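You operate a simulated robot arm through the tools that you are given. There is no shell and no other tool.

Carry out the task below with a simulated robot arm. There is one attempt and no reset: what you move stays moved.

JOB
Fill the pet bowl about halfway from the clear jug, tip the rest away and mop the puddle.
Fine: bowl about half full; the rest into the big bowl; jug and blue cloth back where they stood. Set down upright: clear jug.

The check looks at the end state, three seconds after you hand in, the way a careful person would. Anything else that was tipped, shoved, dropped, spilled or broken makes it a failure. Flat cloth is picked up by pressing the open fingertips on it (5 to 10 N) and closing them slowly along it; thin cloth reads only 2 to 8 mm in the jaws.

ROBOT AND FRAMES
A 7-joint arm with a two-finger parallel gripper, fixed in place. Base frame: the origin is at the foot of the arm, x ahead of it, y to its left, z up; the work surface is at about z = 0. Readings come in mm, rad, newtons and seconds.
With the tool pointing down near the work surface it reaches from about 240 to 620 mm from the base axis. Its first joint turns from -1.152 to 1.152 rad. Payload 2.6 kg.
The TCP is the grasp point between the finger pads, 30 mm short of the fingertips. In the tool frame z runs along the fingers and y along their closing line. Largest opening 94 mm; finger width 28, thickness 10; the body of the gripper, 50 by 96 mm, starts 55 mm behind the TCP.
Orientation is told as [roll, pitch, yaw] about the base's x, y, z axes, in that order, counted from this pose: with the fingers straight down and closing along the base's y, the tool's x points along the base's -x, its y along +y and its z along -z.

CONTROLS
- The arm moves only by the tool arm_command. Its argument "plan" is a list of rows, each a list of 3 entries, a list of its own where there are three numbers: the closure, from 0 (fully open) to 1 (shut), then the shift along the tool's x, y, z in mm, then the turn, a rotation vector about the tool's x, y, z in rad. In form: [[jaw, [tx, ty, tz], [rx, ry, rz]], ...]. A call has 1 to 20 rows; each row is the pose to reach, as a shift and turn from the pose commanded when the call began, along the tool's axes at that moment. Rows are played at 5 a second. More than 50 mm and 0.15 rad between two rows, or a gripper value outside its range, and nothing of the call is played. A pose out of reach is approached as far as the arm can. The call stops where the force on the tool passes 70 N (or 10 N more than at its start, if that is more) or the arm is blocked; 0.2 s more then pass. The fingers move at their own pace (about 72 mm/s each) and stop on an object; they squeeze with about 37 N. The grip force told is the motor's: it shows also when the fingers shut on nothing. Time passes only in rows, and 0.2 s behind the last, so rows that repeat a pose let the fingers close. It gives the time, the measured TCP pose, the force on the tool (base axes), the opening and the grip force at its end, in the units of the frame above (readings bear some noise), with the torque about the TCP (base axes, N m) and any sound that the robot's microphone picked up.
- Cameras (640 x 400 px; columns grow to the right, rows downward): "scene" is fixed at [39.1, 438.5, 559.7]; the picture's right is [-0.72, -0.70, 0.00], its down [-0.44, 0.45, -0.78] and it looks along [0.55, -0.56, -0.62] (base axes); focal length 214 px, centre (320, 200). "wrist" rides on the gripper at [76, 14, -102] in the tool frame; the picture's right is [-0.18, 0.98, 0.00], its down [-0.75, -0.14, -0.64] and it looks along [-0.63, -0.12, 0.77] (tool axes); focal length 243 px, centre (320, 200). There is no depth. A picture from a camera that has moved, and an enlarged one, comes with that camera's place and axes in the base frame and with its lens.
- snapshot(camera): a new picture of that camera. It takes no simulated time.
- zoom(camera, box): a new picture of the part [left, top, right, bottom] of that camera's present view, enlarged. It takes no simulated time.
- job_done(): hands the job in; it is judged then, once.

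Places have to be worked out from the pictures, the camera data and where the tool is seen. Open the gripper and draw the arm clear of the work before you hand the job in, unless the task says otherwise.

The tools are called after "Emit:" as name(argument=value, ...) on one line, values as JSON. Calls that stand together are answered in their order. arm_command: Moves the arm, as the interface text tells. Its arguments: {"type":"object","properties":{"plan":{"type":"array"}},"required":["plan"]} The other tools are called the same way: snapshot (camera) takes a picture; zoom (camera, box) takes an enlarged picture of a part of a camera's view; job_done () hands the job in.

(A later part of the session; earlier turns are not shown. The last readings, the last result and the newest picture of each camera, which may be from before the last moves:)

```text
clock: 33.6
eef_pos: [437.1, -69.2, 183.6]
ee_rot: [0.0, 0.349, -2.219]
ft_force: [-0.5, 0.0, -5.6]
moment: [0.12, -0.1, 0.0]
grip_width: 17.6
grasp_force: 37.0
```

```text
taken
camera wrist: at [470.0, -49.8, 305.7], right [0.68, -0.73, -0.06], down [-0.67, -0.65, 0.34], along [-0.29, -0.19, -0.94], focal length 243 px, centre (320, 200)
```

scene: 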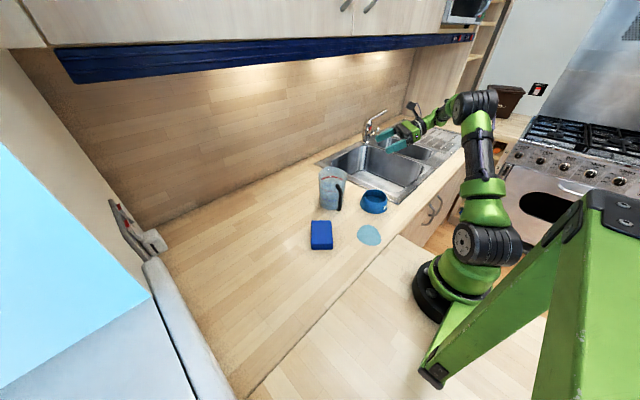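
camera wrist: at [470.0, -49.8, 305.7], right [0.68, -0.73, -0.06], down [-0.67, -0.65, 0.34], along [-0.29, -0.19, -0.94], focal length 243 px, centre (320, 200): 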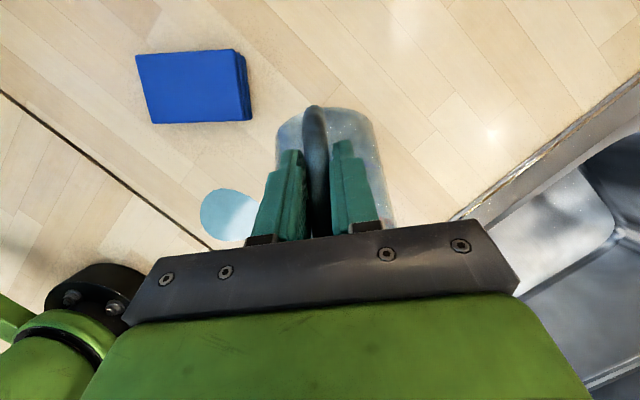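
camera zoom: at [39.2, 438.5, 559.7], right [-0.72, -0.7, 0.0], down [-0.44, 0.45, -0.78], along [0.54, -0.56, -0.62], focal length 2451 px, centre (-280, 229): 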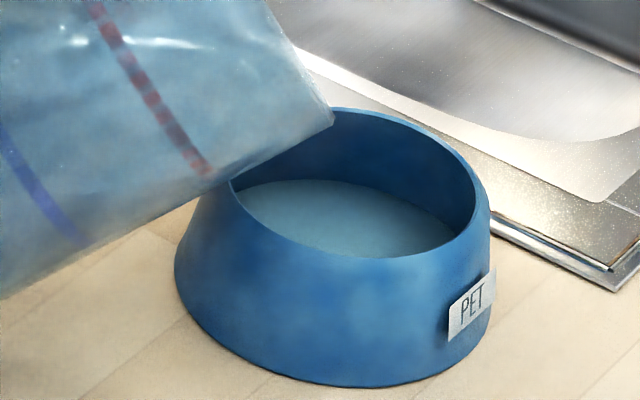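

There is now a thin layer of water in the bowl, far less than half. I hold still briefly to see whether it is still running.

Emit:
arm_command(plan=[[1, [0, 0, 0], [0, 0, 0]], [1, [0, 0, 0], [0, 0, 0]]])

Emit:
zoom(camera="scene", box=[355, 180, 390, 215])

```text
clock: 34.2
eef_pos: [438.1, -69.8, 184.7]
ee_rot: [-0.001, 0.35, -2.219]
ft_force: [0.4, -0.4, -6.2]
moment: [0.12, -0.11, 0.0]
grip_width: 17.5
grasp_force: 37.1
```

```text
11.43 times, centred on (372, 198) of scene
camera zoom: at [39.2, 438.5, 559.7], right [-0.72, -0.7, 0.0], down [-0.44, 0.45, -0.78], along [0.54, -0.56, -0.62], focal length 2451 px, centre (-280, 229)
```

zoom: 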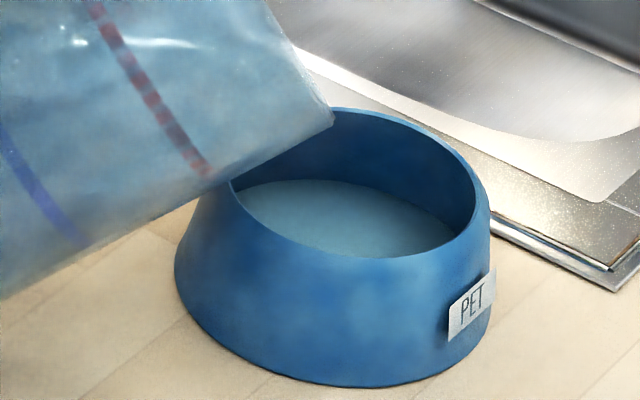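

The flow has stopped at this tilt, so it follows the tilt angle, about 20–25 ml per degree by my reckoning. I add 1° and look again.

Emit:
arm_command(plan=[[1, [-0.6, 0, -0.9], [0, 0.009, 0]], [1, [-1.2, 0, -1.7], [0, 0.0175, 0]], [1, [-1.2, 0, -1.7], [0, 0.0175, 0]], [1, [-1.2, 0, -1.7], [0, 0.0175, 0]]])

Emit:
zoom(camera="scene", box=[355, 180, 390, 215])

```text
clock: 35.2
eef_pos: [435.7, -72.7, 184.3]
ee_rot: [-0.001, 0.368, -2.22]
ft_force: [0.3, 0.1, -4.9]
moment: [0.14, -0.08, 0.01]
grip_width: 17.7
grasp_force: 37.8
```

```text
11.43 times, centred on (372, 198) of scene
camera zoom: at [39.2, 438.5, 559.7], right [-0.72, -0.7, 0.0], down [-0.44, 0.45, -0.78], along [0.54, -0.56, -0.62], focal length 2451 px, centre (-280, 229)
```

zoom: 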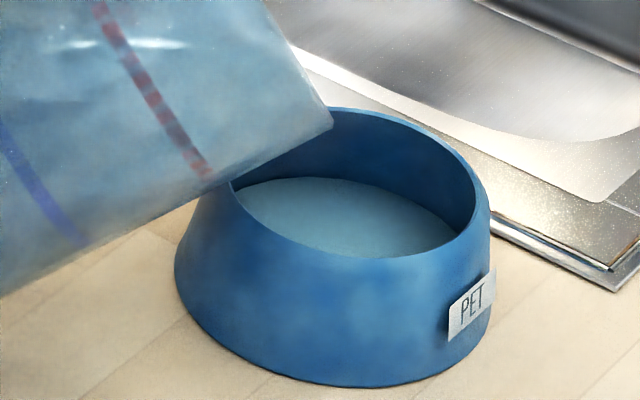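

The level rose only about 1–2 mm for that degree. I add 2° more, still holding the lip over the bowl.

Emit:
arm_command(plan=[[1, [-0.6, 0, -0.9], [0, 0.009, 0]], [1, [-1.2, 0, -1.7], [0, 0.0175, 0]], [1, [-1.8, 0, -2.6], [0, 0.026, 0]], [1, [-2.4, 0, -3.4], [0, 0.035, 0]], [1, [-2.4, 0, -3.4], [0, 0.035, 0]], [1, [-2.4, 0, -3.4], [0, 0.035, 0]]])

Emit:
zoom(camera="scene", box=[355, 180, 390, 215])

```text
clock: 36.6
eef_pos: [434.7, -73.0, 187.0]
ee_rot: [-0.001, 0.403, -2.221]
ft_force: [-0.2, -0.3, -4.4]
moment: [0.08, -0.13, 0.0]
grip_width: 17.5
grasp_force: 37.1
```

```text
11.43 times, centred on (372, 198) of scene
camera zoom: at [39.2, 438.5, 559.7], right [-0.72, -0.7, 0.0], down [-0.44, 0.45, -0.78], along [0.54, -0.56, -0.62], focal length 2451 px, centre (-280, 229)
```

zoom: 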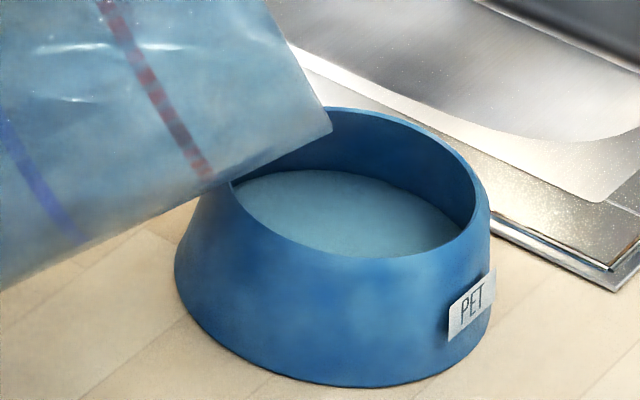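

The level is at about a fifth to a quarter of the bowl's depth. I add 3° in small steps.

Emit:
arm_command(plan=[[1, [-0.8, 0, -1], [0, 0.0105, 0]], [1, [-1.6, 0, -2], [0, 0.021, 0]], [1, [-2.3, 0, -2.9], [0, 0.0315, 0]], [1, [-3.1, 0, -3.9], [0, 0.042, 0]], [1, [-3.9, 0, -4.9], [0, 0.0525, 0]], [1, [-3.9, 0, -4.9], [0, 0.0525, 0]], [1, [-3.9, 0, -4.9], [0, 0.0525, 0]]])

Emit:
zoom(camera="scene", box=[355, 180, 390, 215])

Emit:
zoom(camera="scene", box=[320, 140, 410, 220])

```text
clock: 38.2
eef_pos: [431.4, -78.2, 188.9]
ee_rot: [0.001, 0.453, -2.22]
ft_force: [-0.1, 0.0, -4.6]
moment: [0.09, -0.03, -0.03]
grip_width: 17.6
grasp_force: 36.9
```

```text
11.43 times, centred on (372, 198) of scene
camera zoom: at [39.2, 438.5, 559.7], right [-0.72, -0.7, 0.0], down [-0.44, 0.45, -0.78], along [0.54, -0.56, -0.62], focal length 2451 px, centre (-280, 229)
```

zoom: 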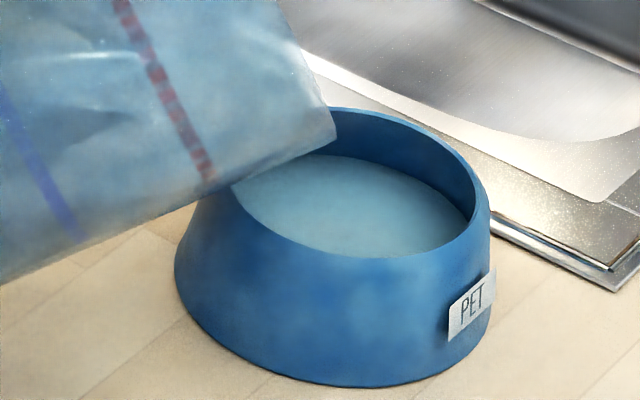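

```text
5.00 times, centred on (365, 180) of scene
camera zoom: at [39.2, 438.5, 559.7], right [-0.72, -0.7, 0.0], down [-0.44, 0.45, -0.78], along [0.54, -0.56, -0.62], focal length 1072 px, centre (95, 300)
```

zoom: 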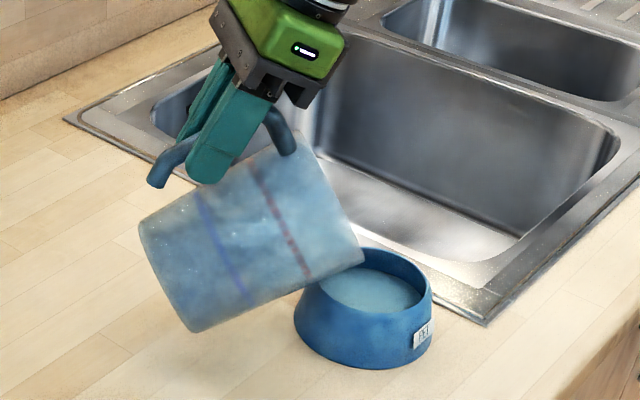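

The water stands about 20 mm below the rim, which I judge as a little over 40% of the depth. I add about 1.2° more.

Emit:
arm_command(plan=[[1, [-0.7, 0, -1], [0, 0.0105, 0]], [1, [-1.45, 0, -2.05], [0, 0.021, 0]], [1, [-1.45, 0, -2.05], [0, 0.021, 0]], [1, [-1.45, 0, -2.05], [0, 0.021, 0]]])

Emit:
zoom(camera="scene", box=[355, 180, 390, 215])

```text
clock: 39.2
eef_pos: [429.5, -80.1, 191.7]
ee_rot: [0.001, 0.477, -2.219]
ft_force: [0.5, 0.7, -4.9]
moment: [0.05, -0.06, 0.04]
grip_width: 17.5
grasp_force: 37.4
```

```text
11.43 times, centred on (372, 198) of scene
camera zoom: at [39.2, 438.5, 559.7], right [-0.72, -0.7, 0.0], down [-0.44, 0.45, -0.78], along [0.54, -0.56, -0.62], focal length 2451 px, centre (-280, 229)
```

zoom: 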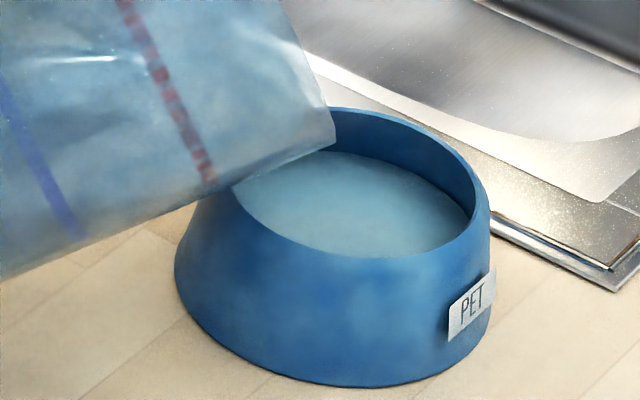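

The bowl now looks close to half. I tilt the jug back about 16° over the bowl to stop the flow and get a free view of the level.

Emit:
arm_command(plan=[[1, [4.6, 0, 2.4], [0, -0.056, 0]], [1, [9.2, 0, 4.8], [0, -0.112, 0]], [1, [13.9, 0, 7.1], [0, -0.168, 0]], [1, [18.5, 0, 9.5], [0, -0.224, 0]], [1, [23.1, 0, 11.9], [0, -0.28, 0]], [1, [23.1, 0, 11.9], [0, -0.28, 0]]])

Emit:
zoom(camera="scene", box=[355, 180, 390, 215])

Emit:
zoom(camera="scene", box=[320, 140, 410, 220])

```text
clock: 40.6
eef_pos: [445.9, -59.7, 190.6]
ee_rot: [0.002, 0.196, -2.22]
ft_force: [-0.6, 0.1, -4.8]
moment: [0.14, -0.1, -0.03]
grip_width: 17.7
grasp_force: 37.3
```

```text
11.43 times, centred on (372, 198) of scene
camera zoom: at [39.2, 438.5, 559.7], right [-0.72, -0.7, 0.0], down [-0.44, 0.45, -0.78], along [0.54, -0.56, -0.62], focal length 2451 px, centre (-280, 229)
```

zoom: 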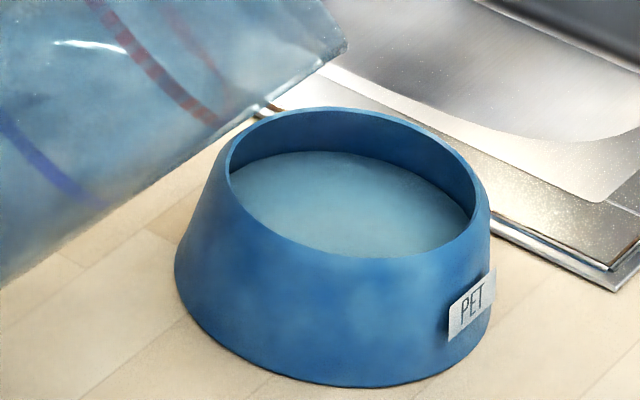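

```text
5.00 times, centred on (365, 180) of scene
camera zoom: at [39.2, 438.5, 559.7], right [-0.72, -0.7, 0.0], down [-0.44, 0.45, -0.78], along [0.54, -0.56, -0.62], focal length 1072 px, centre (95, 300)
```

zoom: 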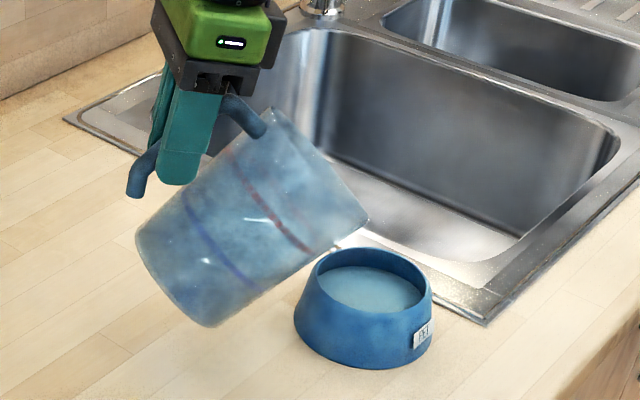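

The water covers about half the bowl's depth (some 17–18 mm below the rim), so the fill is done. I bring the jug nearly upright and up, ready to travel to the sink.

Emit:
arm_command(plan=[[1, [0.5, 0, -2.5], [0, -0.04, 0]], [1, [1.5, 0, -7.5], [0, -0.1, 0]], [1, [2.7, 0, -13.5], [0, -0.17, 0]], [1, [4, 0, -20], [0, -0.245, 0]], [1, [5.2, 0, -26], [0, -0.32, 0]], [1, [6.4, 0, -32], [0, -0.395, 0]], [1, [7.5, 0, -37.5], [0, -0.46, 0]], [1, [8.4, 0, -42], [0, -0.51, 0]], [1, [8.8, 0, -44.1], [0, -0.54, 0]], [1, [8.8, 0, -44.1], [0, -0.54, 0]]])

Emit:
snapshot(camera="scene")

Emit:
zoom(camera="scene", box=[320, 100, 440, 220])

```text
clock: 42.8
eef_pos: [445.0, -59.4, 235.1]
ee_rot: [-0.002, -0.344, -2.221]
ft_force: [0.3, -0.6, -5.0]
moment: [0.28, -0.2, -0.02]
grip_width: 17.7
grasp_force: 36.9
```

```text
taken
```

scene: 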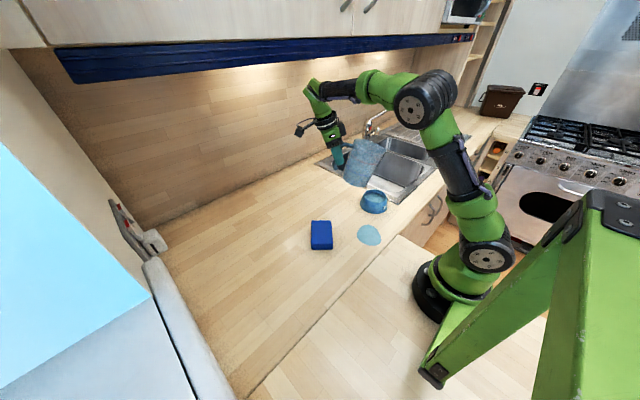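

```text
3.33 times, centred on (380, 160) of scene
camera zoom: at [39.2, 438.5, 559.7], right [-0.72, -0.7, 0.0], down [-0.44, 0.45, -0.78], along [0.54, -0.56, -0.62], focal length 715 px, centre (120, 333)
```

zoom: 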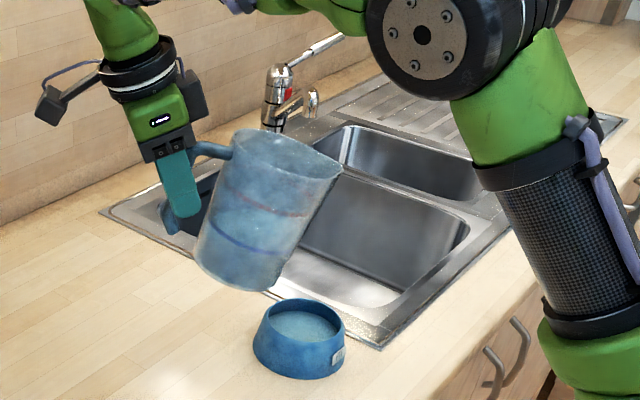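

All clear: the bowl holds its water and the jug is at a 15° tilt. I carry it smoothly sideways over to the basin, to about (440, -330, 240).

Emit:
arm_command(plan=[[1, [-2.1, 1.6, 0.7], [0, 0, 0]], [1, [-7.3, 5.6, 2.4], [0, 0, 0]], [1, [-15.6, 11.9, 5.2], [0, 0, 0]], [1, [-27, 20.7, 9], [0, 0, 0]], [1, [-41.6, 31.9, 13.8], [0, 0, 0]], [1, [-57.2, 43.8, 18.9], [0, 0, 0]], [1, [-72.8, 55.8, 24.1], [0, 0, 0]], [1, [-88.4, 67.7, 29.3], [0, 0, 0]], [1, [-104, 79.7, 34.5], [0, 0, 0]], [1, [-119.5, 91.6, 39.6], [0, 0, 0]], [1, [-135.1, 103.5, 44.8], [0, 0, 0]], [1, [-150.7, 115.5, 50], [0, 0, 0]], [1, [-166.3, 127.4, 55.1], [0, 0, 0]], [1, [-180.9, 138.6, 59.9], [0, 0, 0]], [1, [-193.3, 148.1, 64.1], [0, 0, 0]], [1, [-201.7, 154.5, 66.8], [0, 0, 0]], [1, [-205.8, 157.7, 68.2], [0, 0, 0]], [1, [-207.9, 159.3, 68.9], [0, 0, 0]], [1, [-207.9, 159.3, 68.9], [0, 0, 0]]])

Emit:
snapshot(camera="scene")

Emit:
snapshot(camera="wrist")

```text
clock: 46.8
eef_pos: [440.1, -331.7, 241.9]
ee_rot: [0.0, -0.344, -2.22]
ft_force: [-0.1, -0.1, -3.7]
moment: [0.23, -0.2, 0.01]
grip_width: 17.6
grasp_force: 36.6
```

```text
taken
```

scene: 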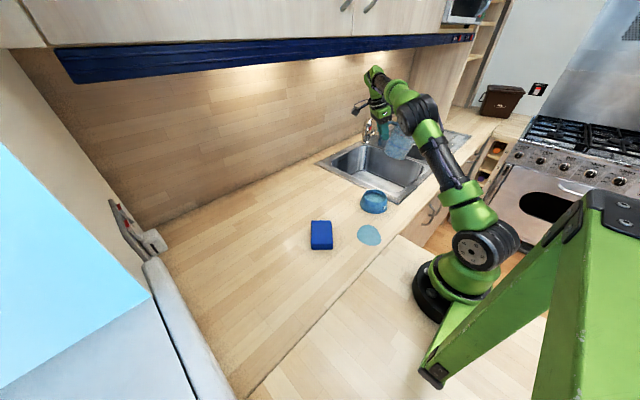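

```text
taken
camera wrist: at [514.4, -254.5, 311.3], right [0.68, -0.73, 0.06], down [-0.41, -0.31, 0.86], along [-0.61, -0.61, -0.51], focal length 243 px, centre (320, 200)
```

wrist: 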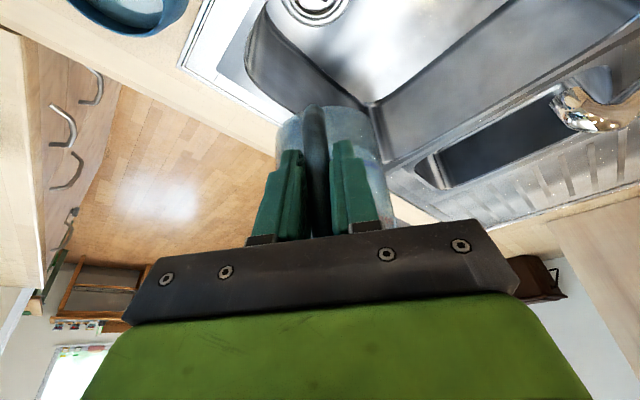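

The jug hangs over the big basin. I zoom in to verify that its lip will be well inside the basin's edges.

Emit:
zoom(camera="scene", box=[320, 70, 480, 220])

```text
2.67 times, centred on (400, 145) of scene
camera zoom: at [39.2, 438.4, 559.7], right [-0.72, -0.7, 0.0], down [-0.44, 0.45, -0.78], along [0.54, -0.56, -0.62], focal length 572 px, centre (107, 347)
```

zoom: 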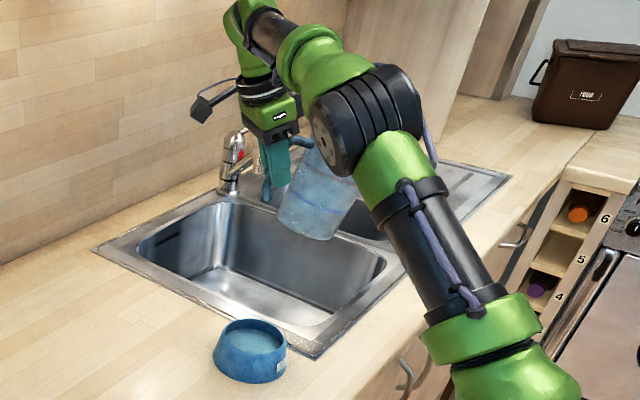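

The lip will come down at about (367, -427), well inside the basin. I tilt to about 58° while lowering by 32 mm, then will pour on slowly.

Emit:
arm_command(plan=[[1, [1, 0, 3], [0, 0.05, 0]], [1, [2.7, 0, 7.5], [0, 0.13, 0]], [1, [4.3, 0, 12], [0, 0.23, 0]], [1, [5.9, 0, 16.5], [0, 0.33, 0]], [1, [7.5, 0, 21], [0, 0.43, 0]], [1, [8.9, 0, 25], [0, 0.53, 0]], [1, [10, 0, 28], [0, 0.63, 0]], [1, [10.6, 0, 29.6], [0, 0.7, 0]], [1, [10.8, 0, 30.1], [0, 0.74, 0]], [1, [10.8, 0, 30.1], [0, 0.74, 0]]])

Emit:
zoom(camera="scene", box=[320, 70, 480, 220])

```text
clock: 49.0
eef_pos: [439.5, -330.6, 209.3]
ee_rot: [0.0, 0.396, -2.22]
ft_force: [0.0, 1.3, -4.2]
moment: [0.08, -0.07, -0.01]
grip_width: 17.5
grasp_force: 37.4
```

```text
2.67 times, centred on (400, 145) of scene
camera zoom: at [39.2, 438.4, 559.7], right [-0.72, -0.7, 0.0], down [-0.44, 0.45, -0.78], along [0.54, -0.56, -0.62], focal length 572 px, centre (107, 347)
```

zoom: 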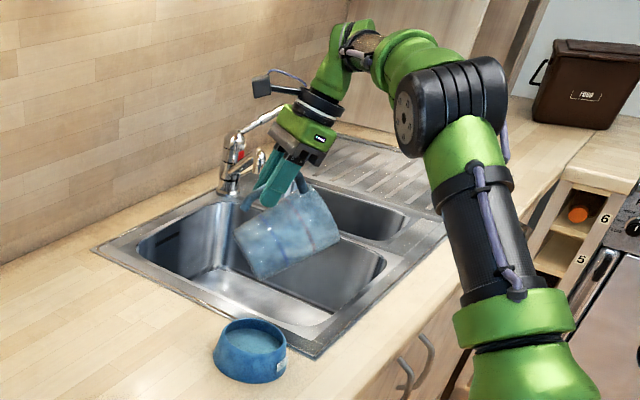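

The lip is nearer to the basin's front edge than I want, about 50 mm. I shift the jug 35 mm outward and 16 mm sideways for a safer pour, before any water runs.

Emit:
arm_command(plan=[[1, [2.5, 1.5, 1], [0, 0, 0]], [1, [7.8, 4.5, 3.3], [0, 0, 0]], [1, [14.1, 8.2, 5.9], [0, 0, 0]], [1, [20.4, 11.8, 8.5], [0, 0, 0]], [1, [26.6, 15.5, 11.1], [0, 0, 0]], [1, [30, 17.4, 12.5], [0, 0, 0]], [1, [31.3, 18.2, 13.1], [0, 0, 0]], [1, [31.3, 18.2, 13.1], [0, 0, 0]]])

Emit:
zoom(camera="scene", box=[320, 90, 440, 200])

```text
clock: 50.8
eef_pos: [474.8, -314.5, 208.4]
ee_rot: [-0.001, 0.398, -2.22]
ft_force: [-0.9, 0.0, -4.3]
moment: [0.02, -0.05, -0.01]
grip_width: 17.6
grasp_force: 37.4
```

```text
3.64 times, centred on (380, 145) of scene
camera zoom: at [39.2, 438.4, 559.7], right [-0.72, -0.7, 0.0], down [-0.44, 0.45, -0.78], along [0.54, -0.56, -0.62], focal length 780 px, centre (102, 400)
```

zoom: 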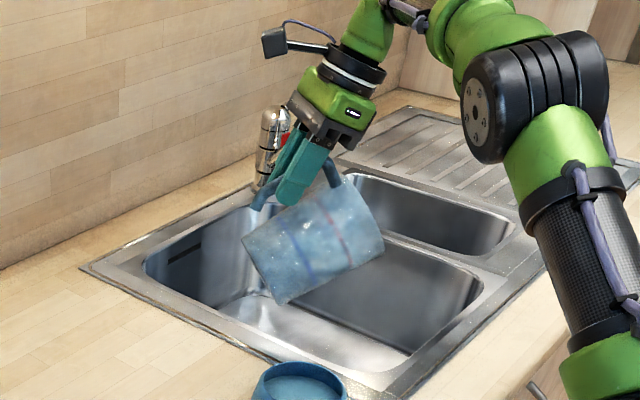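

The lip now has some 90 mm of margin inside the basin. I pour slowly, about 23° over four seconds.

Emit:
arm_command(plan=[[1, [0, 0, 0], [0, 0.02, 0]], [1, [0, 0, 0], [0, 0.04, 0]], [1, [0, 0, 0], [0, 0.06, 0]], [1, [0, 0, 0], [0, 0.08, 0]], [1, [0, 0, 0], [0, 0.1, 0]], [1, [0, 0, 0], [0, 0.12, 0]], [1, [0, 0, 0], [0, 0.14, 0]], [1, [0, 0, 0], [0, 0.16, 0]], [1, [0, 0, 0], [0, 0.18, 0]], [1, [0, 0, 0], [0, 0.2, 0]], [1, [0, 0, 0], [0, 0.22, 0]], [1, [0, 0, 0], [0, 0.24, 0]], [1, [0, 0, 0], [0, 0.26, 0]], [1, [0, 0, 0], [0, 0.28, 0]], [1, [0, 0, 0], [0, 0.3, 0]], [1, [0, 0, 0], [0, 0.32, 0]], [1, [0, 0, 0], [0, 0.34, 0]], [1, [0, 0, 0], [0, 0.36, 0]], [1, [0, 0, 0], [0, 0.38, 0]], [1, [0, 0, 0], [0, 0.4, 0]]])

Emit:
zoom(camera="scene", box=[320, 90, 440, 200])

```text
clock: 55.0
eef_pos: [474.7, -314.6, 209.3]
ee_rot: [0.0, 0.799, -2.219]
ft_force: [-0.4, -1.0, -2.7]
moment: [0.03, 0.01, 0.01]
grip_width: 17.3
grasp_force: 36.8
```

```text
3.64 times, centred on (380, 145) of scene
camera zoom: at [39.2, 438.5, 559.7], right [-0.72, -0.7, 0.0], down [-0.44, 0.45, -0.78], along [0.55, -0.56, -0.62], focal length 780 px, centre (102, 400)
```

zoom: 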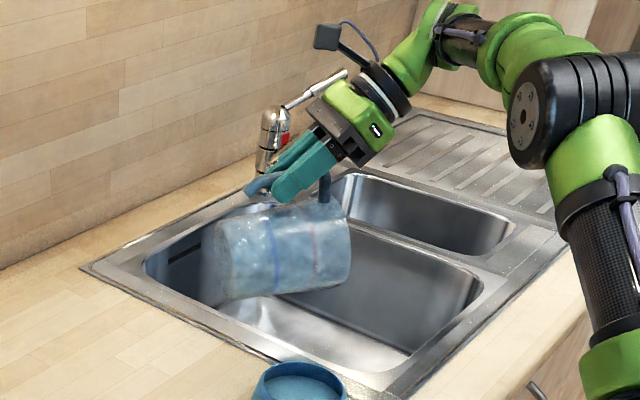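

The load has dropped to 2.7 N, so the water is running into the basin. I tilt on to about 111° and hold so it drains completely.

Emit:
arm_command(plan=[[1, [0, 0, 0], [0, 0.035, 0]], [1, [0, 0, 0], [0, 0.07, 0]], [1, [0, 0, 0], [0, 0.105, 0]], [1, [0, 0, 0], [0, 0.14, 0]], [1, [0, 0, 0], [0, 0.175, 0]], [1, [0, 0, 0], [0, 0.21, 0]], [1, [0, 0, 0], [0, 0.245, 0]], [1, [0, 0, 0], [0, 0.28, 0]], [1, [0, 0, 0], [0, 0.315, 0]], [1, [0, 0, 0], [0, 0.35, 0]], [1, [0, 0, 0], [0, 0.385, 0]], [1, [0, 0, 0], [0, 0.42, 0]], [1, [0, 0, 0], [0, 0.455, 0]], [1, [0, 0, 0], [0, 0.49, 0]], [1, [0, 0, 0], [0, 0.525, 0]], [1, [0, 0, 0], [0, 0.525, 0]], [1, [0, 0, 0], [0, 0.525, 0]], [1, [0, 0, 0], [0, 0.525, 0]], [1, [0, 0, 0], [0, 0.525, 0]], [1, [0, 0, 0], [0, 0.525, 0]]])

Emit:
zoom(camera="scene", box=[320, 90, 440, 200])

Emit:
snapshot(camera="wrist")

```text
clock: 59.2
eef_pos: [475.1, -314.0, 210.7]
ee_rot: [0.002, 1.32, -2.219]
ft_force: [-0.1, -0.3, -1.2]
moment: [-0.06, 0.06, 0.0]
grip_width: 17.3
grasp_force: 37.3
```

```text
3.64 times, centred on (380, 145) of scene
camera zoom: at [39.2, 438.5, 559.7], right [-0.72, -0.7, 0.0], down [-0.44, 0.45, -0.78], along [0.55, -0.56, -0.62], focal length 780 px, centre (102, 400)
```

zoom: 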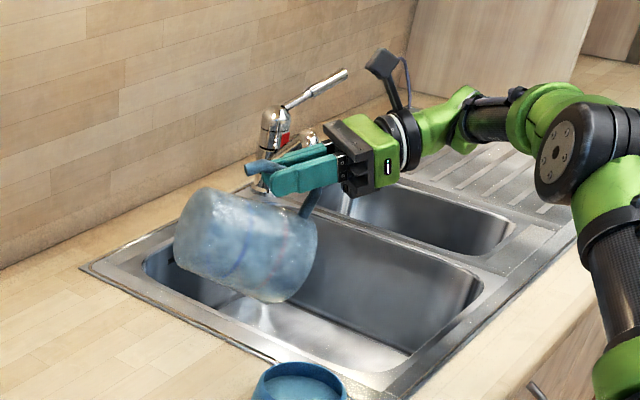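

```text
taken
camera wrist: at [437.0, -386.8, 308.5], right [0.76, -0.63, -0.18], down [-0.6, -0.56, -0.57], along [0.26, 0.54, -0.8], focal length 243 px, centre (320, 200)
```

wrist: 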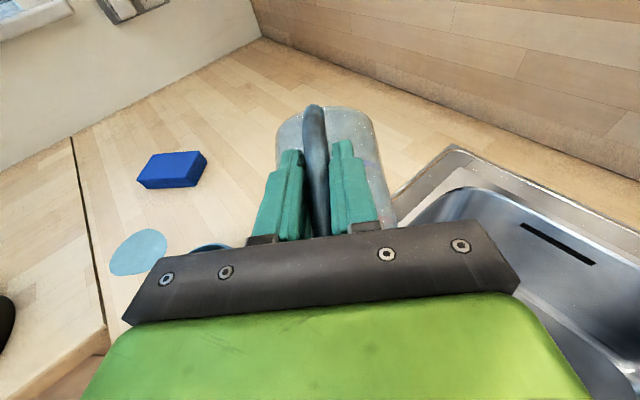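

The load is down to about 1.2 N, roughly the empty jug. I hold a little longer with a few more degrees to let the last drops go and check the reading again.

Emit:
arm_command(plan=[[1, [0, 0, 0], [0, 0.04, 0]], [1, [0, 0, 0], [0, 0.08, 0]], [1, [0, 0, 0], [0, 0.08, 0]], [1, [0, 0, 0], [0, 0.08, 0]], [1, [0, 0, 0], [0, 0.08, 0]], [1, [0, 0, 0], [0, 0.08, 0]]])

Emit:
zoom(camera="scene", box=[345, 120, 405, 180])

Emit:
zoom(camera="scene", box=[355, 180, 390, 215])

```text
clock: 60.6
eef_pos: [475.4, -314.6, 210.5]
ee_rot: [0.0, 1.4, -2.224]
ft_force: [-0.9, -0.2, -1.3]
moment: [-0.07, 0.08, 0.0]
grip_width: 17.5
grasp_force: 37.0
```

```text
6.67 times, centred on (375, 150) of scene
camera zoom: at [39.2, 438.5, 559.7], right [-0.72, -0.7, 0.0], down [-0.44, 0.45, -0.78], along [0.55, -0.56, -0.62], focal length 1430 px, centre (-47, 533)
```

zoom: 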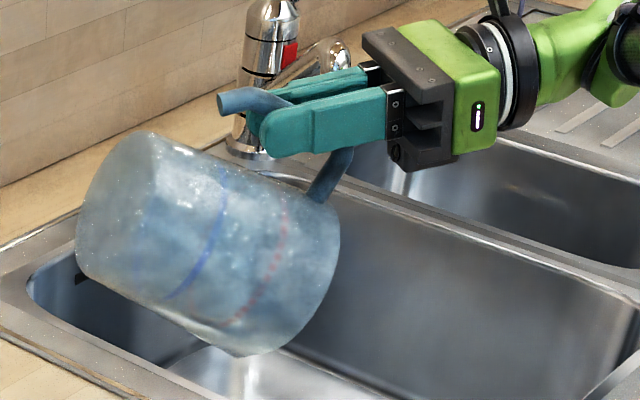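

```text
11.43 times, centred on (372, 198) of scene
camera zoom: at [39.2, 438.5, 559.7], right [-0.72, -0.7, 0.0], down [-0.44, 0.45, -0.78], along [0.55, -0.56, -0.62], focal length 2451 px, centre (-280, 229)
```

zoom: 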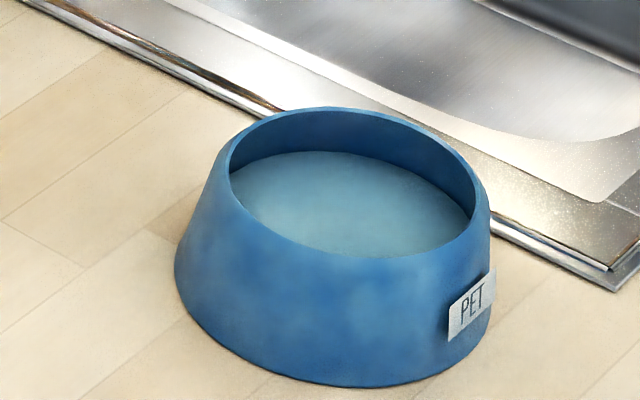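

The jug is empty and the bowl still shows about half. I turn the jug back upright in place while raising it 40 mm.

Emit:
arm_command(plan=[[1, [2.6, 0, -0.4], [0, -0.07, 0]], [1, [5.3, 0, -0.9], [0, -0.2, 0]], [1, [7.9, 0, -1.4], [0, -0.335, 0]], [1, [10.5, 0, -1.8], [0, -0.47, 0]], [1, [13.1, 0, -2.3], [0, -0.605, 0]], [1, [15.8, 0, -2.7], [0, -0.74, 0]], [1, [18.4, 0, -3.2], [0, -0.875, 0]], [1, [21, 0, -3.6], [0, -1.01, 0]], [1, [23.6, 0, -4.1], [0, -1.145, 0]], [1, [26.3, 0, -4.5], [0, -1.28, 0]], [1, [28.9, 0, -5], [0, -1.415, 0]], [1, [31.5, 0, -5.4], [0, -1.55, 0]], [1, [34.1, 0, -5.9], [0, -1.685, 0]], [1, [36.8, 0, -6.3], [0, -1.82, 0]], [1, [39.4, 0, -6.8], [0, -1.94, 0]], [1, [39.4, 0, -6.8], [0, -2.011, 0]], [1, [39.4, 0, -6.8], [0, -2.011, 0]]])

Emit:
zoom(camera="scene", box=[320, 80, 460, 210])

```text
clock: 64.2
eef_pos: [474.9, -313.5, 249.8]
ee_rot: [-0.001, -0.612, -2.22]
ft_force: [-0.5, -0.1, -1.9]
moment: [0.12, -0.06, -0.01]
grip_width: 17.3
grasp_force: 36.8
```

```text
3.08 times, centred on (390, 145) of scene
camera zoom: at [39.1, 438.5, 559.7], right [-0.72, -0.7, 0.0], down [-0.44, 0.45, -0.78], along [0.55, -0.56, -0.62], focal length 660 px, centre (105, 369)
```

zoom: 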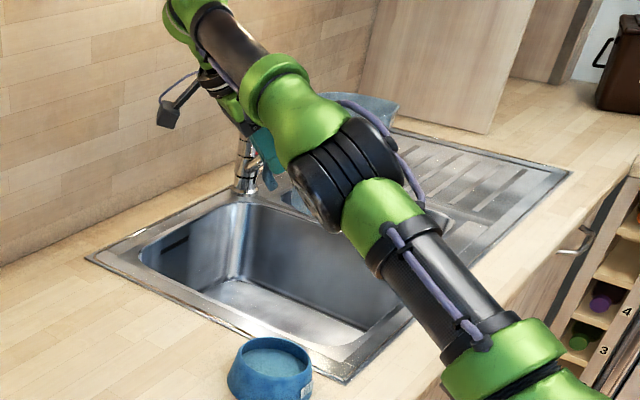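

The jug is upright again, its weight shows it is empty. I carry it back the same way toward its place, keeping it high above the bowl.

Emit:
arm_command(plan=[[1, [7.2, -7.1, -2.7], [0, 0, 0]], [1, [19.8, -19.6, -7.5], [0, 0, 0]], [1, [34.1, -33.8, -12.9], [0, 0, 0]], [1, [50.3, -49.8, -19], [0, 0, 0]], [1, [66.5, -65.8, -25.2], [0, 0, 0]], [1, [82.6, -81.8, -31.3], [0, 0, 0]], [1, [98.8, -97.8, -37.4], [0, 0, 0]], [1, [114.9, -113.8, -43.5], [0, 0, 0]], [1, [131.1, -129.8, -49.6], [0, 0, 0]], [1, [147.3, -145.8, -55.8], [0, 0, 0]], [1, [161.6, -160, -61.2], [0, 0, 0]], [1, [172.4, -170.7, -65.3], [0, 0, 0]], [1, [179.6, -177.8, -68], [0, 0, 0]], [1, [179.6, -177.8, -68], [0, 0, 0]]])

Emit:
zoom(camera="scene", box=[280, 100, 440, 240])

```text
clock: 67.2
eef_pos: [444.3, -58.9, 200.4]
ee_rot: [0.0, -0.61, -2.222]
ft_force: [0.7, 0.3, -2.1]
moment: [0.09, -0.08, 0.02]
grip_width: 17.2
grasp_force: 37.2
```

```text
2.86 times, centred on (360, 170) of scene
camera zoom: at [39.1, 438.5, 559.7], right [-0.72, -0.7, 0.0], down [-0.44, 0.45, -0.78], along [0.55, -0.56, -0.62], focal length 613 px, centre (206, 286)
```

zoom: 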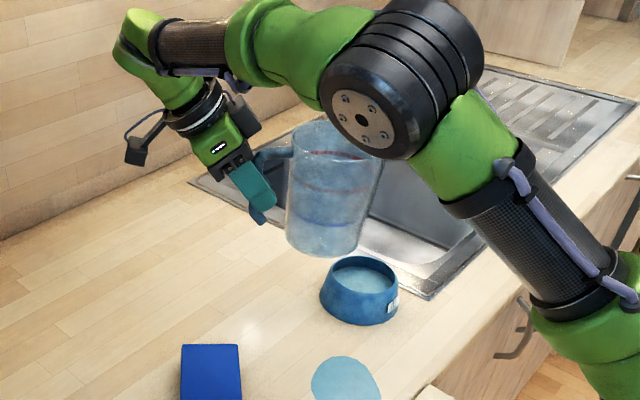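

The jug is back at the turning point above the counter. I compare its hang with the earlier picture from the same pose to see whether it slipped in the grip.

Emit:
zoom(camera="scene", box=[330, 130, 400, 190])

Emit:
snapshot(camera="wrist")

```text
6.67 times, centred on (365, 160) of scene
camera zoom: at [39.1, 438.5, 559.7], right [-0.72, -0.7, 0.0], down [-0.44, 0.45, -0.78], along [0.55, -0.56, -0.62], focal length 1430 px, centre (20, 467)
```

zoom: 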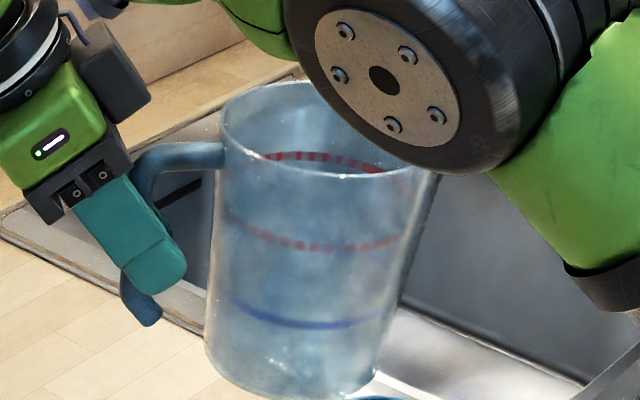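

```text
taken
camera wrist: at [528.4, 29.5, 241.2], right [0.69, -0.71, 0.11], down [-0.26, -0.11, 0.96], along [-0.67, -0.69, -0.27], focal length 243 px, centre (320, 200)
```

wrist: 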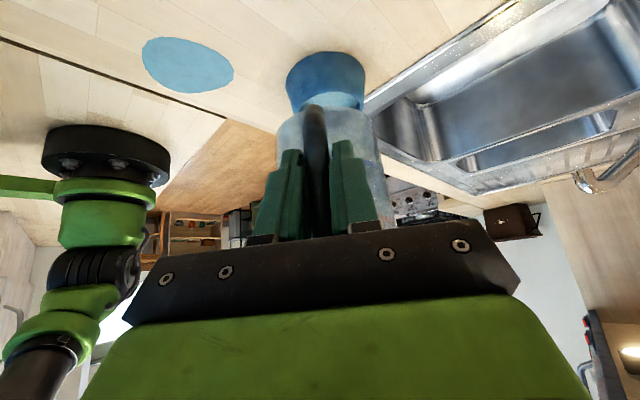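

The jug sits in the grip as before, no noticeable slip. I now turn it back to its original heading and move above its original spot.

Emit:
arm_command(plan=[[1, [-0.3, -2.6, 0.2], [-0.049, 0, -0.07]], [1, [-0.8, -6.2, 0.5], [-0.118, 0, -0.168]], [1, [-1.3, -10.4, 0.9], [-0.196, 0, -0.28]], [1, [-1.8, -14.5, 1.3], [-0.274, 0, -0.393]], [1, [-2.3, -18.6, 1.6], [-0.353, 0, -0.505]], [1, [-2.9, -22.8, 2], [-0.431, 0, -0.617]], [1, [-3.4, -26.9, 2.4], [-0.51, 0, -0.729]], [1, [-3.9, -31.1, 2.7], [-0.588, 0, -0.841]], [1, [-4.4, -35.2, 3.1], [-0.666, 0, -0.953]], [1, [-4.9, -39.3, 3.4], [-0.745, 0, -1.066]], [1, [-5.4, -43.5, 3.8], [-0.823, 0, -1.178]], [1, [-6, -47.6, 4.2], [-0.902, 0, -1.29]], [1, [-6.4, -51.0, 4.5], [-0.965, 0, -1.381]], [1, [-6.5, -51.75, 4.5], [-0.98, 0, -1.402]], [1, [-6.5, -51.75, 4.5], [-0.98, 0, -1.402]]])

Emit:
zoom(camera="scene", box=[280, 100, 440, 240])

Emit:
snapshot(camera="wrist")

```text
clock: 70.4
eef_pos: [400.1, -33.5, 203.1]
ee_rot: [0.0, -0.611, -0.508]
ft_force: [-0.3, -0.1, -1.7]
moment: [0.08, 0.13, 0.03]
grip_width: 17.1
grasp_force: 36.4
```

```text
2.86 times, centred on (360, 170) of scene
camera zoom: at [39.1, 438.5, 559.7], right [-0.72, -0.7, 0.0], down [-0.44, 0.45, -0.78], along [0.55, -0.56, -0.62], focal length 613 px, centre (206, 286)
```

zoom: 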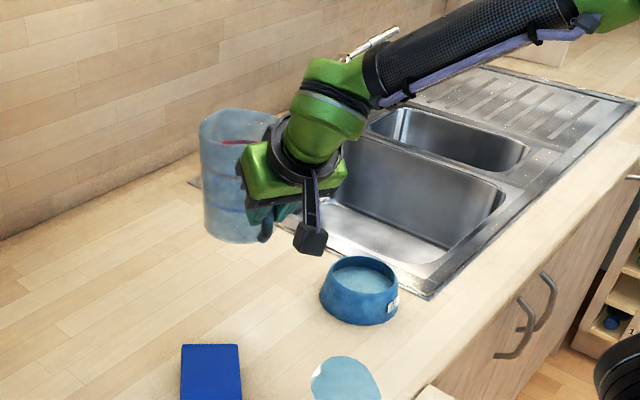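

```text
taken
camera wrist: at [300.6, 38.0, 242.3], right [0.61, 0.79, 0.11], down [0.15, -0.24, 0.96], along [0.78, -0.57, -0.27], focal length 243 px, centre (320, 200)
```

wrist: 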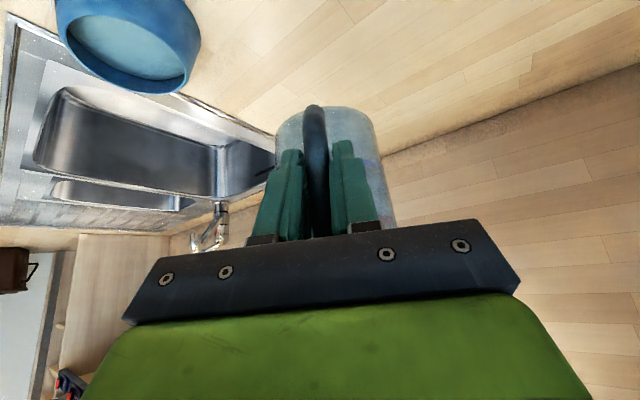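

The jug hangs over its original spot with the heading restored. I lower it 108 mm, leaving about 12 mm to the counter.

Emit:
arm_command(plan=[[1, [4, 0, 5.7], [0, 0, 0]], [1, [12, 0, 17.2], [0, 0, 0]], [1, [21, 0, 30], [0, 0, 0]], [1, [30, 0, 42.9], [0, 0, 0]], [1, [39, 0, 55.8], [0, 0, 0]], [1, [47, 0, 67.2], [0, 0, 0]], [1, [54, 0, 77.2], [0, 0, 0]], [1, [59, 0, 84.4], [0, 0, 0]], [1, [61.9, 0, 88.5], [0, 0, 0]], [1, [61.9, 0, 88.5], [0, 0, 0]]])

Emit:
zoom(camera="scene", box=[290, 140, 410, 240])

Emit:
snapshot(camera="wrist")

```text
clock: 72.6
eef_pos: [399.4, -34.8, 92.1]
ee_rot: [0.001, -0.61, -0.509]
ft_force: [-0.9, 0.5, -1.7]
moment: [0.05, 0.13, 0.03]
grip_width: 17.1
grasp_force: 37.3
```

```text
4.00 times, centred on (350, 190) of scene
camera zoom: at [39.2, 438.5, 559.7], right [-0.72, -0.7, 0.0], down [-0.44, 0.45, -0.78], along [0.55, -0.56, -0.62], focal length 858 px, centre (200, 240)
```

zoom: 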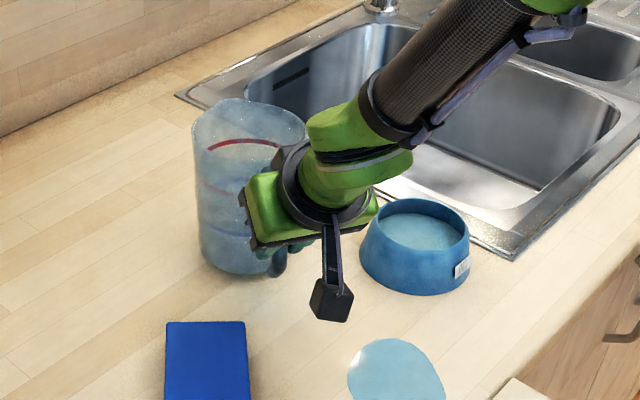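

```text
taken
camera wrist: at [300.0, 37.6, 133.0], right [0.61, 0.78, 0.11], down [0.15, -0.25, 0.96], along [0.78, -0.57, -0.27], focal length 243 px, centre (320, 200)
```

wrist: 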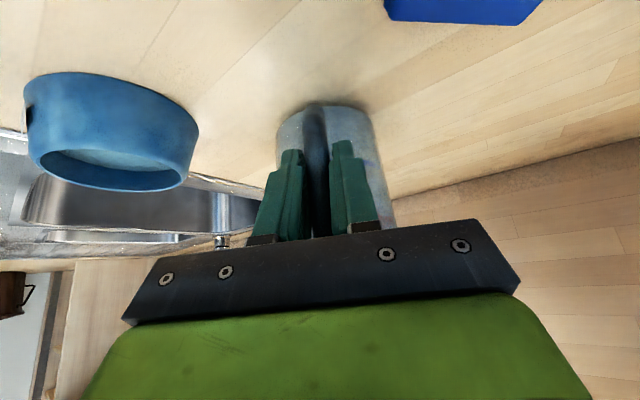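

Before touching down I check how upright the jug hangs, using the same enlarged scene view as at the start.

Emit:
zoom(camera="scene", box=[300, 150, 400, 220])

Emit:
zoom(camera="wrist", box=[240, 90, 400, 250])

```text
5.71 times, centred on (350, 185) of scene
camera zoom: at [39.2, 438.5, 559.7], right [-0.72, -0.7, 0.0], down [-0.44, 0.45, -0.78], along [0.55, -0.56, -0.62], focal length 1226 px, centre (149, 286)
```

zoom: 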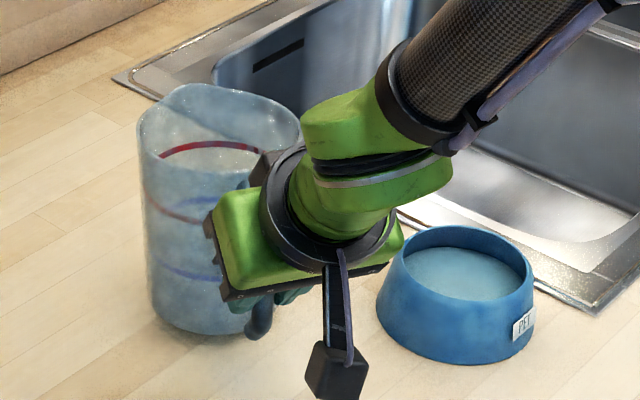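

```text
2.50 times, centred on (320, 170) of wrist
camera zoom: at [300.0, 37.6, 133.0], right [0.61, 0.78, 0.11], down [0.15, -0.25, 0.96], along [0.78, -0.57, -0.27], focal length 606 px, centre (320, 275)
```

zoom: 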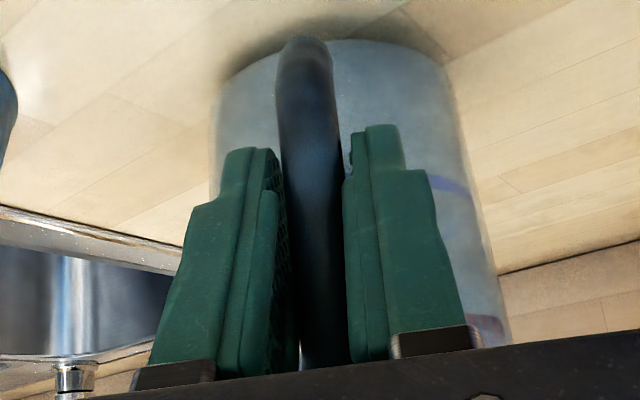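

The jug hangs within a degree or two of upright. I lower it in small steps, watching the force for the first contact.

Emit:
arm_command(plan=[[1, [1.15, 0, 1.64], [0, 0, 0]], [1, [2.29, 0, 3.28], [0, 0, 0]], [1, [3.44, 0, 4.92], [0, 0, 0]], [1, [4.0, 0, 5.74], [0, 0, 0]], [1, [4.0, 0, 5.74], [0, 0, 0]]])

Emit:
zoom(camera="scene", box=[300, 150, 400, 220])

```text
clock: 73.8
eef_pos: [400.0, -35.7, 86.7]
ee_rot: [-0.001, -0.612, -0.509]
ft_force: [-0.2, -0.2, 0.3]
moment: [-0.04, 0.0, -0.04]
grip_width: 17.2
grasp_force: 36.9
```

```text
5.71 times, centred on (350, 185) of scene
camera zoom: at [39.1, 438.5, 559.7], right [-0.72, -0.7, 0.0], down [-0.44, 0.45, -0.78], along [0.55, -0.56, -0.62], focal length 1226 px, centre (149, 286)
```

zoom: 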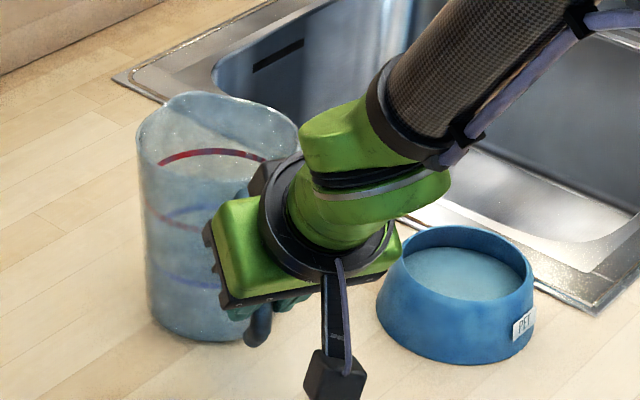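

Contact came about 5 mm early with the jug leaning some 2° forward (spout-side edge first), a small rotation in the grip. I turn the tool back by 0.036 rad to square the jug, then lower the remaining 4 mm.

Emit:
arm_command(plan=[[1, [0, 0, 0], [0, -0.012, 0]], [1, [0, 0, 0], [0, -0.024, 0]], [1, [0, 0, 0], [0, -0.036, 0]], [1, [0.57, 0, 0.82], [0, -0.036, 0]], [1, [1.15, 0, 1.64], [0, -0.036, 0]], [1, [1.72, 0, 2.46], [0, -0.036, 0]], [1, [2.29, 0, 3.28], [0, -0.036, 0]], [1, [2.29, 0, 3.28], [0, -0.036, 0]]])

Emit:
zoom(camera="scene", box=[300, 150, 400, 220])

```text
clock: 75.6
eef_pos: [399.6, -33.4, 82.7]
ee_rot: [0.001, -0.645, -0.509]
ft_force: [0.3, 0.0, -1.9]
moment: [0.07, 0.13, -0.01]
grip_width: 17.2
grasp_force: 37.1
```

```text
5.71 times, centred on (350, 185) of scene
camera zoom: at [39.2, 438.5, 559.7], right [-0.72, -0.7, 0.0], down [-0.44, 0.45, -0.78], along [0.55, -0.56, -0.62], focal length 1226 px, centre (149, 286)
```

zoom: 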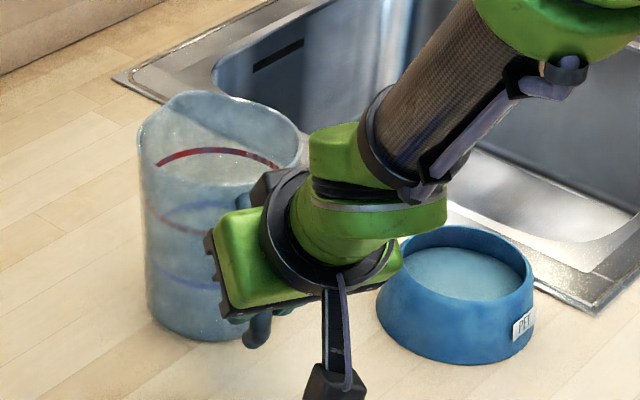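

It hangs free again, about a millimetre up. I lower a further 1.5 mm very slowly.

Emit:
arm_command(plan=[[1, [0.29, 0, 0.41], [0, 0, 0]], [1, [0.57, 0, 0.82], [0, 0, 0]], [1, [0.86, 0, 1.23], [0, 0, 0]], [1, [0.86, 0, 1.23], [0, 0, 0]]])

```text
clock: 76.6
eef_pos: [400.0, -34.3, 82.8]
ee_rot: [0.001, -0.648, -0.512]
ft_force: [-3.2, 1.4, 13.0]
moment: [-0.19, -0.36, -0.01]
grip_width: 17.1
grasp_force: 36.7
```

Now the handle-side edge of the base carries the load (13 N), so I over-corrected slightly. I ease up 1 mm, give back 0.015 rad and lower again gently.

Emit:
arm_command(plan=[[1, [-0.57, 0, -0.82], [0, 0, 0]], [1, [-0.57, 0, -0.82], [0, 0.015, 0]], [1, [-0.57, 0, -0.82], [0, 0.015, 0]]])

Emit:
zoom(camera="scene", box=[300, 150, 400, 220])

```text
clock: 77.4
eef_pos: [399.6, -34.1, 82.8]
ee_rot: [0.001, -0.632, -0.509]
ft_force: [1.7, -0.7, 4.9]
moment: [-0.44, -0.75, 0.02]
grip_width: 17.4
grasp_force: 36.8
```

```text
5.71 times, centred on (350, 185) of scene
camera zoom: at [39.1, 438.5, 559.7], right [-0.72, -0.7, 0.0], down [-0.44, 0.45, -0.78], along [0.55, -0.56, -0.62], focal length 1226 px, centre (149, 286)
```

zoom: 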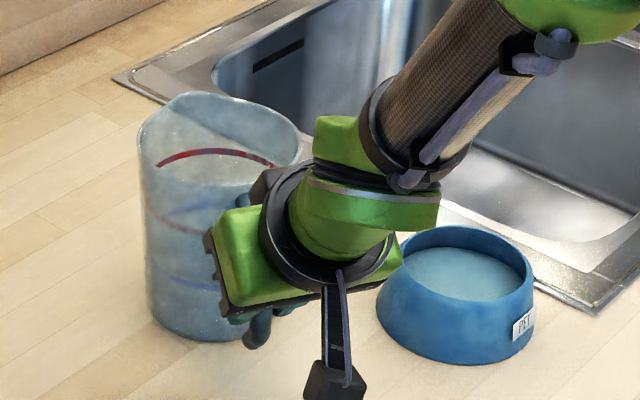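

Now the spout-side edge is the one pressed, so the true level lies in between. I give back half of that turn.

Emit:
arm_command(plan=[[1, [0, 0, 0], [0, -0.004, 0]], [1, [0, 0, 0], [0, -0.007, 0]], [1, [0, 0, 0], [0, -0.007, 0]]])

```text
clock: 78.2
eef_pos: [399.5, -34.8, 82.1]
ee_rot: [-0.002, -0.638, -0.509]
ft_force: [-4.0, 1.5, 9.1]
moment: [-0.04, -0.06, 0.0]
grip_width: 17.3
grasp_force: 37.0
```

The near edge is pressed lightly now. I raise by 0.7 mm to relieve it.

Emit:
arm_command(plan=[[1, [-0.2, 0, -0.29], [0, 0, 0]], [1, [-0.4, 0, -0.57], [0, 0, 0]], [1, [-0.4, 0, -0.57], [0, 0, 0]]])

```text
clock: 79.0
eef_pos: [401.3, -33.7, 83.5]
ee_rot: [0.0, -0.637, -0.509]
ft_force: [-0.9, 0.2, -1.4]
moment: [0.04, 0.12, 0.05]
grip_width: 17.6
grasp_force: 36.5
```

The jug is level and within half a millimetre of the counter. I release it gently by opening the jaws in stages without moving the arm.

Emit:
arm_command(plan=[[0.83, [0, 0, 0], [0, 0, 0]], [0.81, [0, 0, 0], [0, 0, 0]], [0.79, [0, 0, 0], [0, 0, 0]], [0.76, [0, 0, 0], [0, 0, 0]], [0.7, [0, 0, 0], [0, 0, 0]], [0.6, [0, 0, 0], [0, 0, 0]], [0.5, [0, 0, 0], [0, 0, 0]], [0.5, [0, 0, 0], [0, 0, 0]]])

Emit:
snapshot(camera="wrist")

Emit:
zoom(camera="scene", box=[300, 150, 400, 220])

```text
clock: 80.8
eef_pos: [400.4, -33.5, 83.6]
ee_rot: [0.001, -0.636, -0.51]
ft_force: [-1.0, 0.2, 0.2]
moment: [-0.01, 0.01, 0.01]
grip_width: 46.8
grasp_force: 0.2
```

```text
taken
camera wrist: at [299.5, 38.3, 119.9], right [0.61, 0.79, 0.11], down [0.13, -0.23, 0.96], along [0.78, -0.57, -0.24], focal length 243 px, centre (320, 200)
```

wrist: 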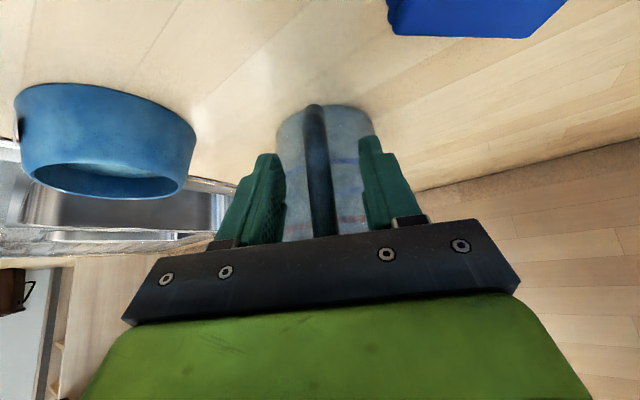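

```text
5.71 times, centred on (350, 185) of scene
camera zoom: at [39.1, 438.5, 559.7], right [-0.72, -0.7, 0.0], down [-0.44, 0.45, -0.78], along [0.55, -0.56, -0.62], focal length 1226 px, centre (149, 286)
```

zoom: 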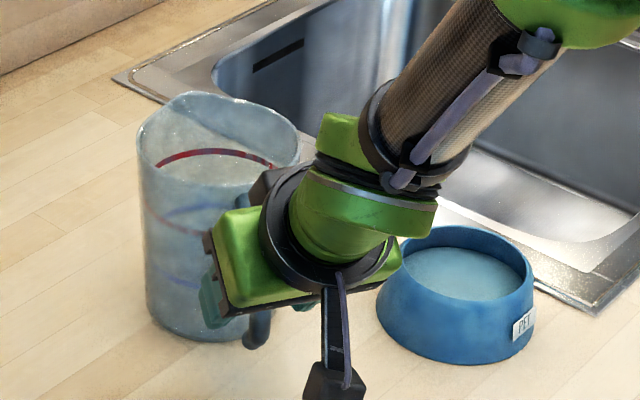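

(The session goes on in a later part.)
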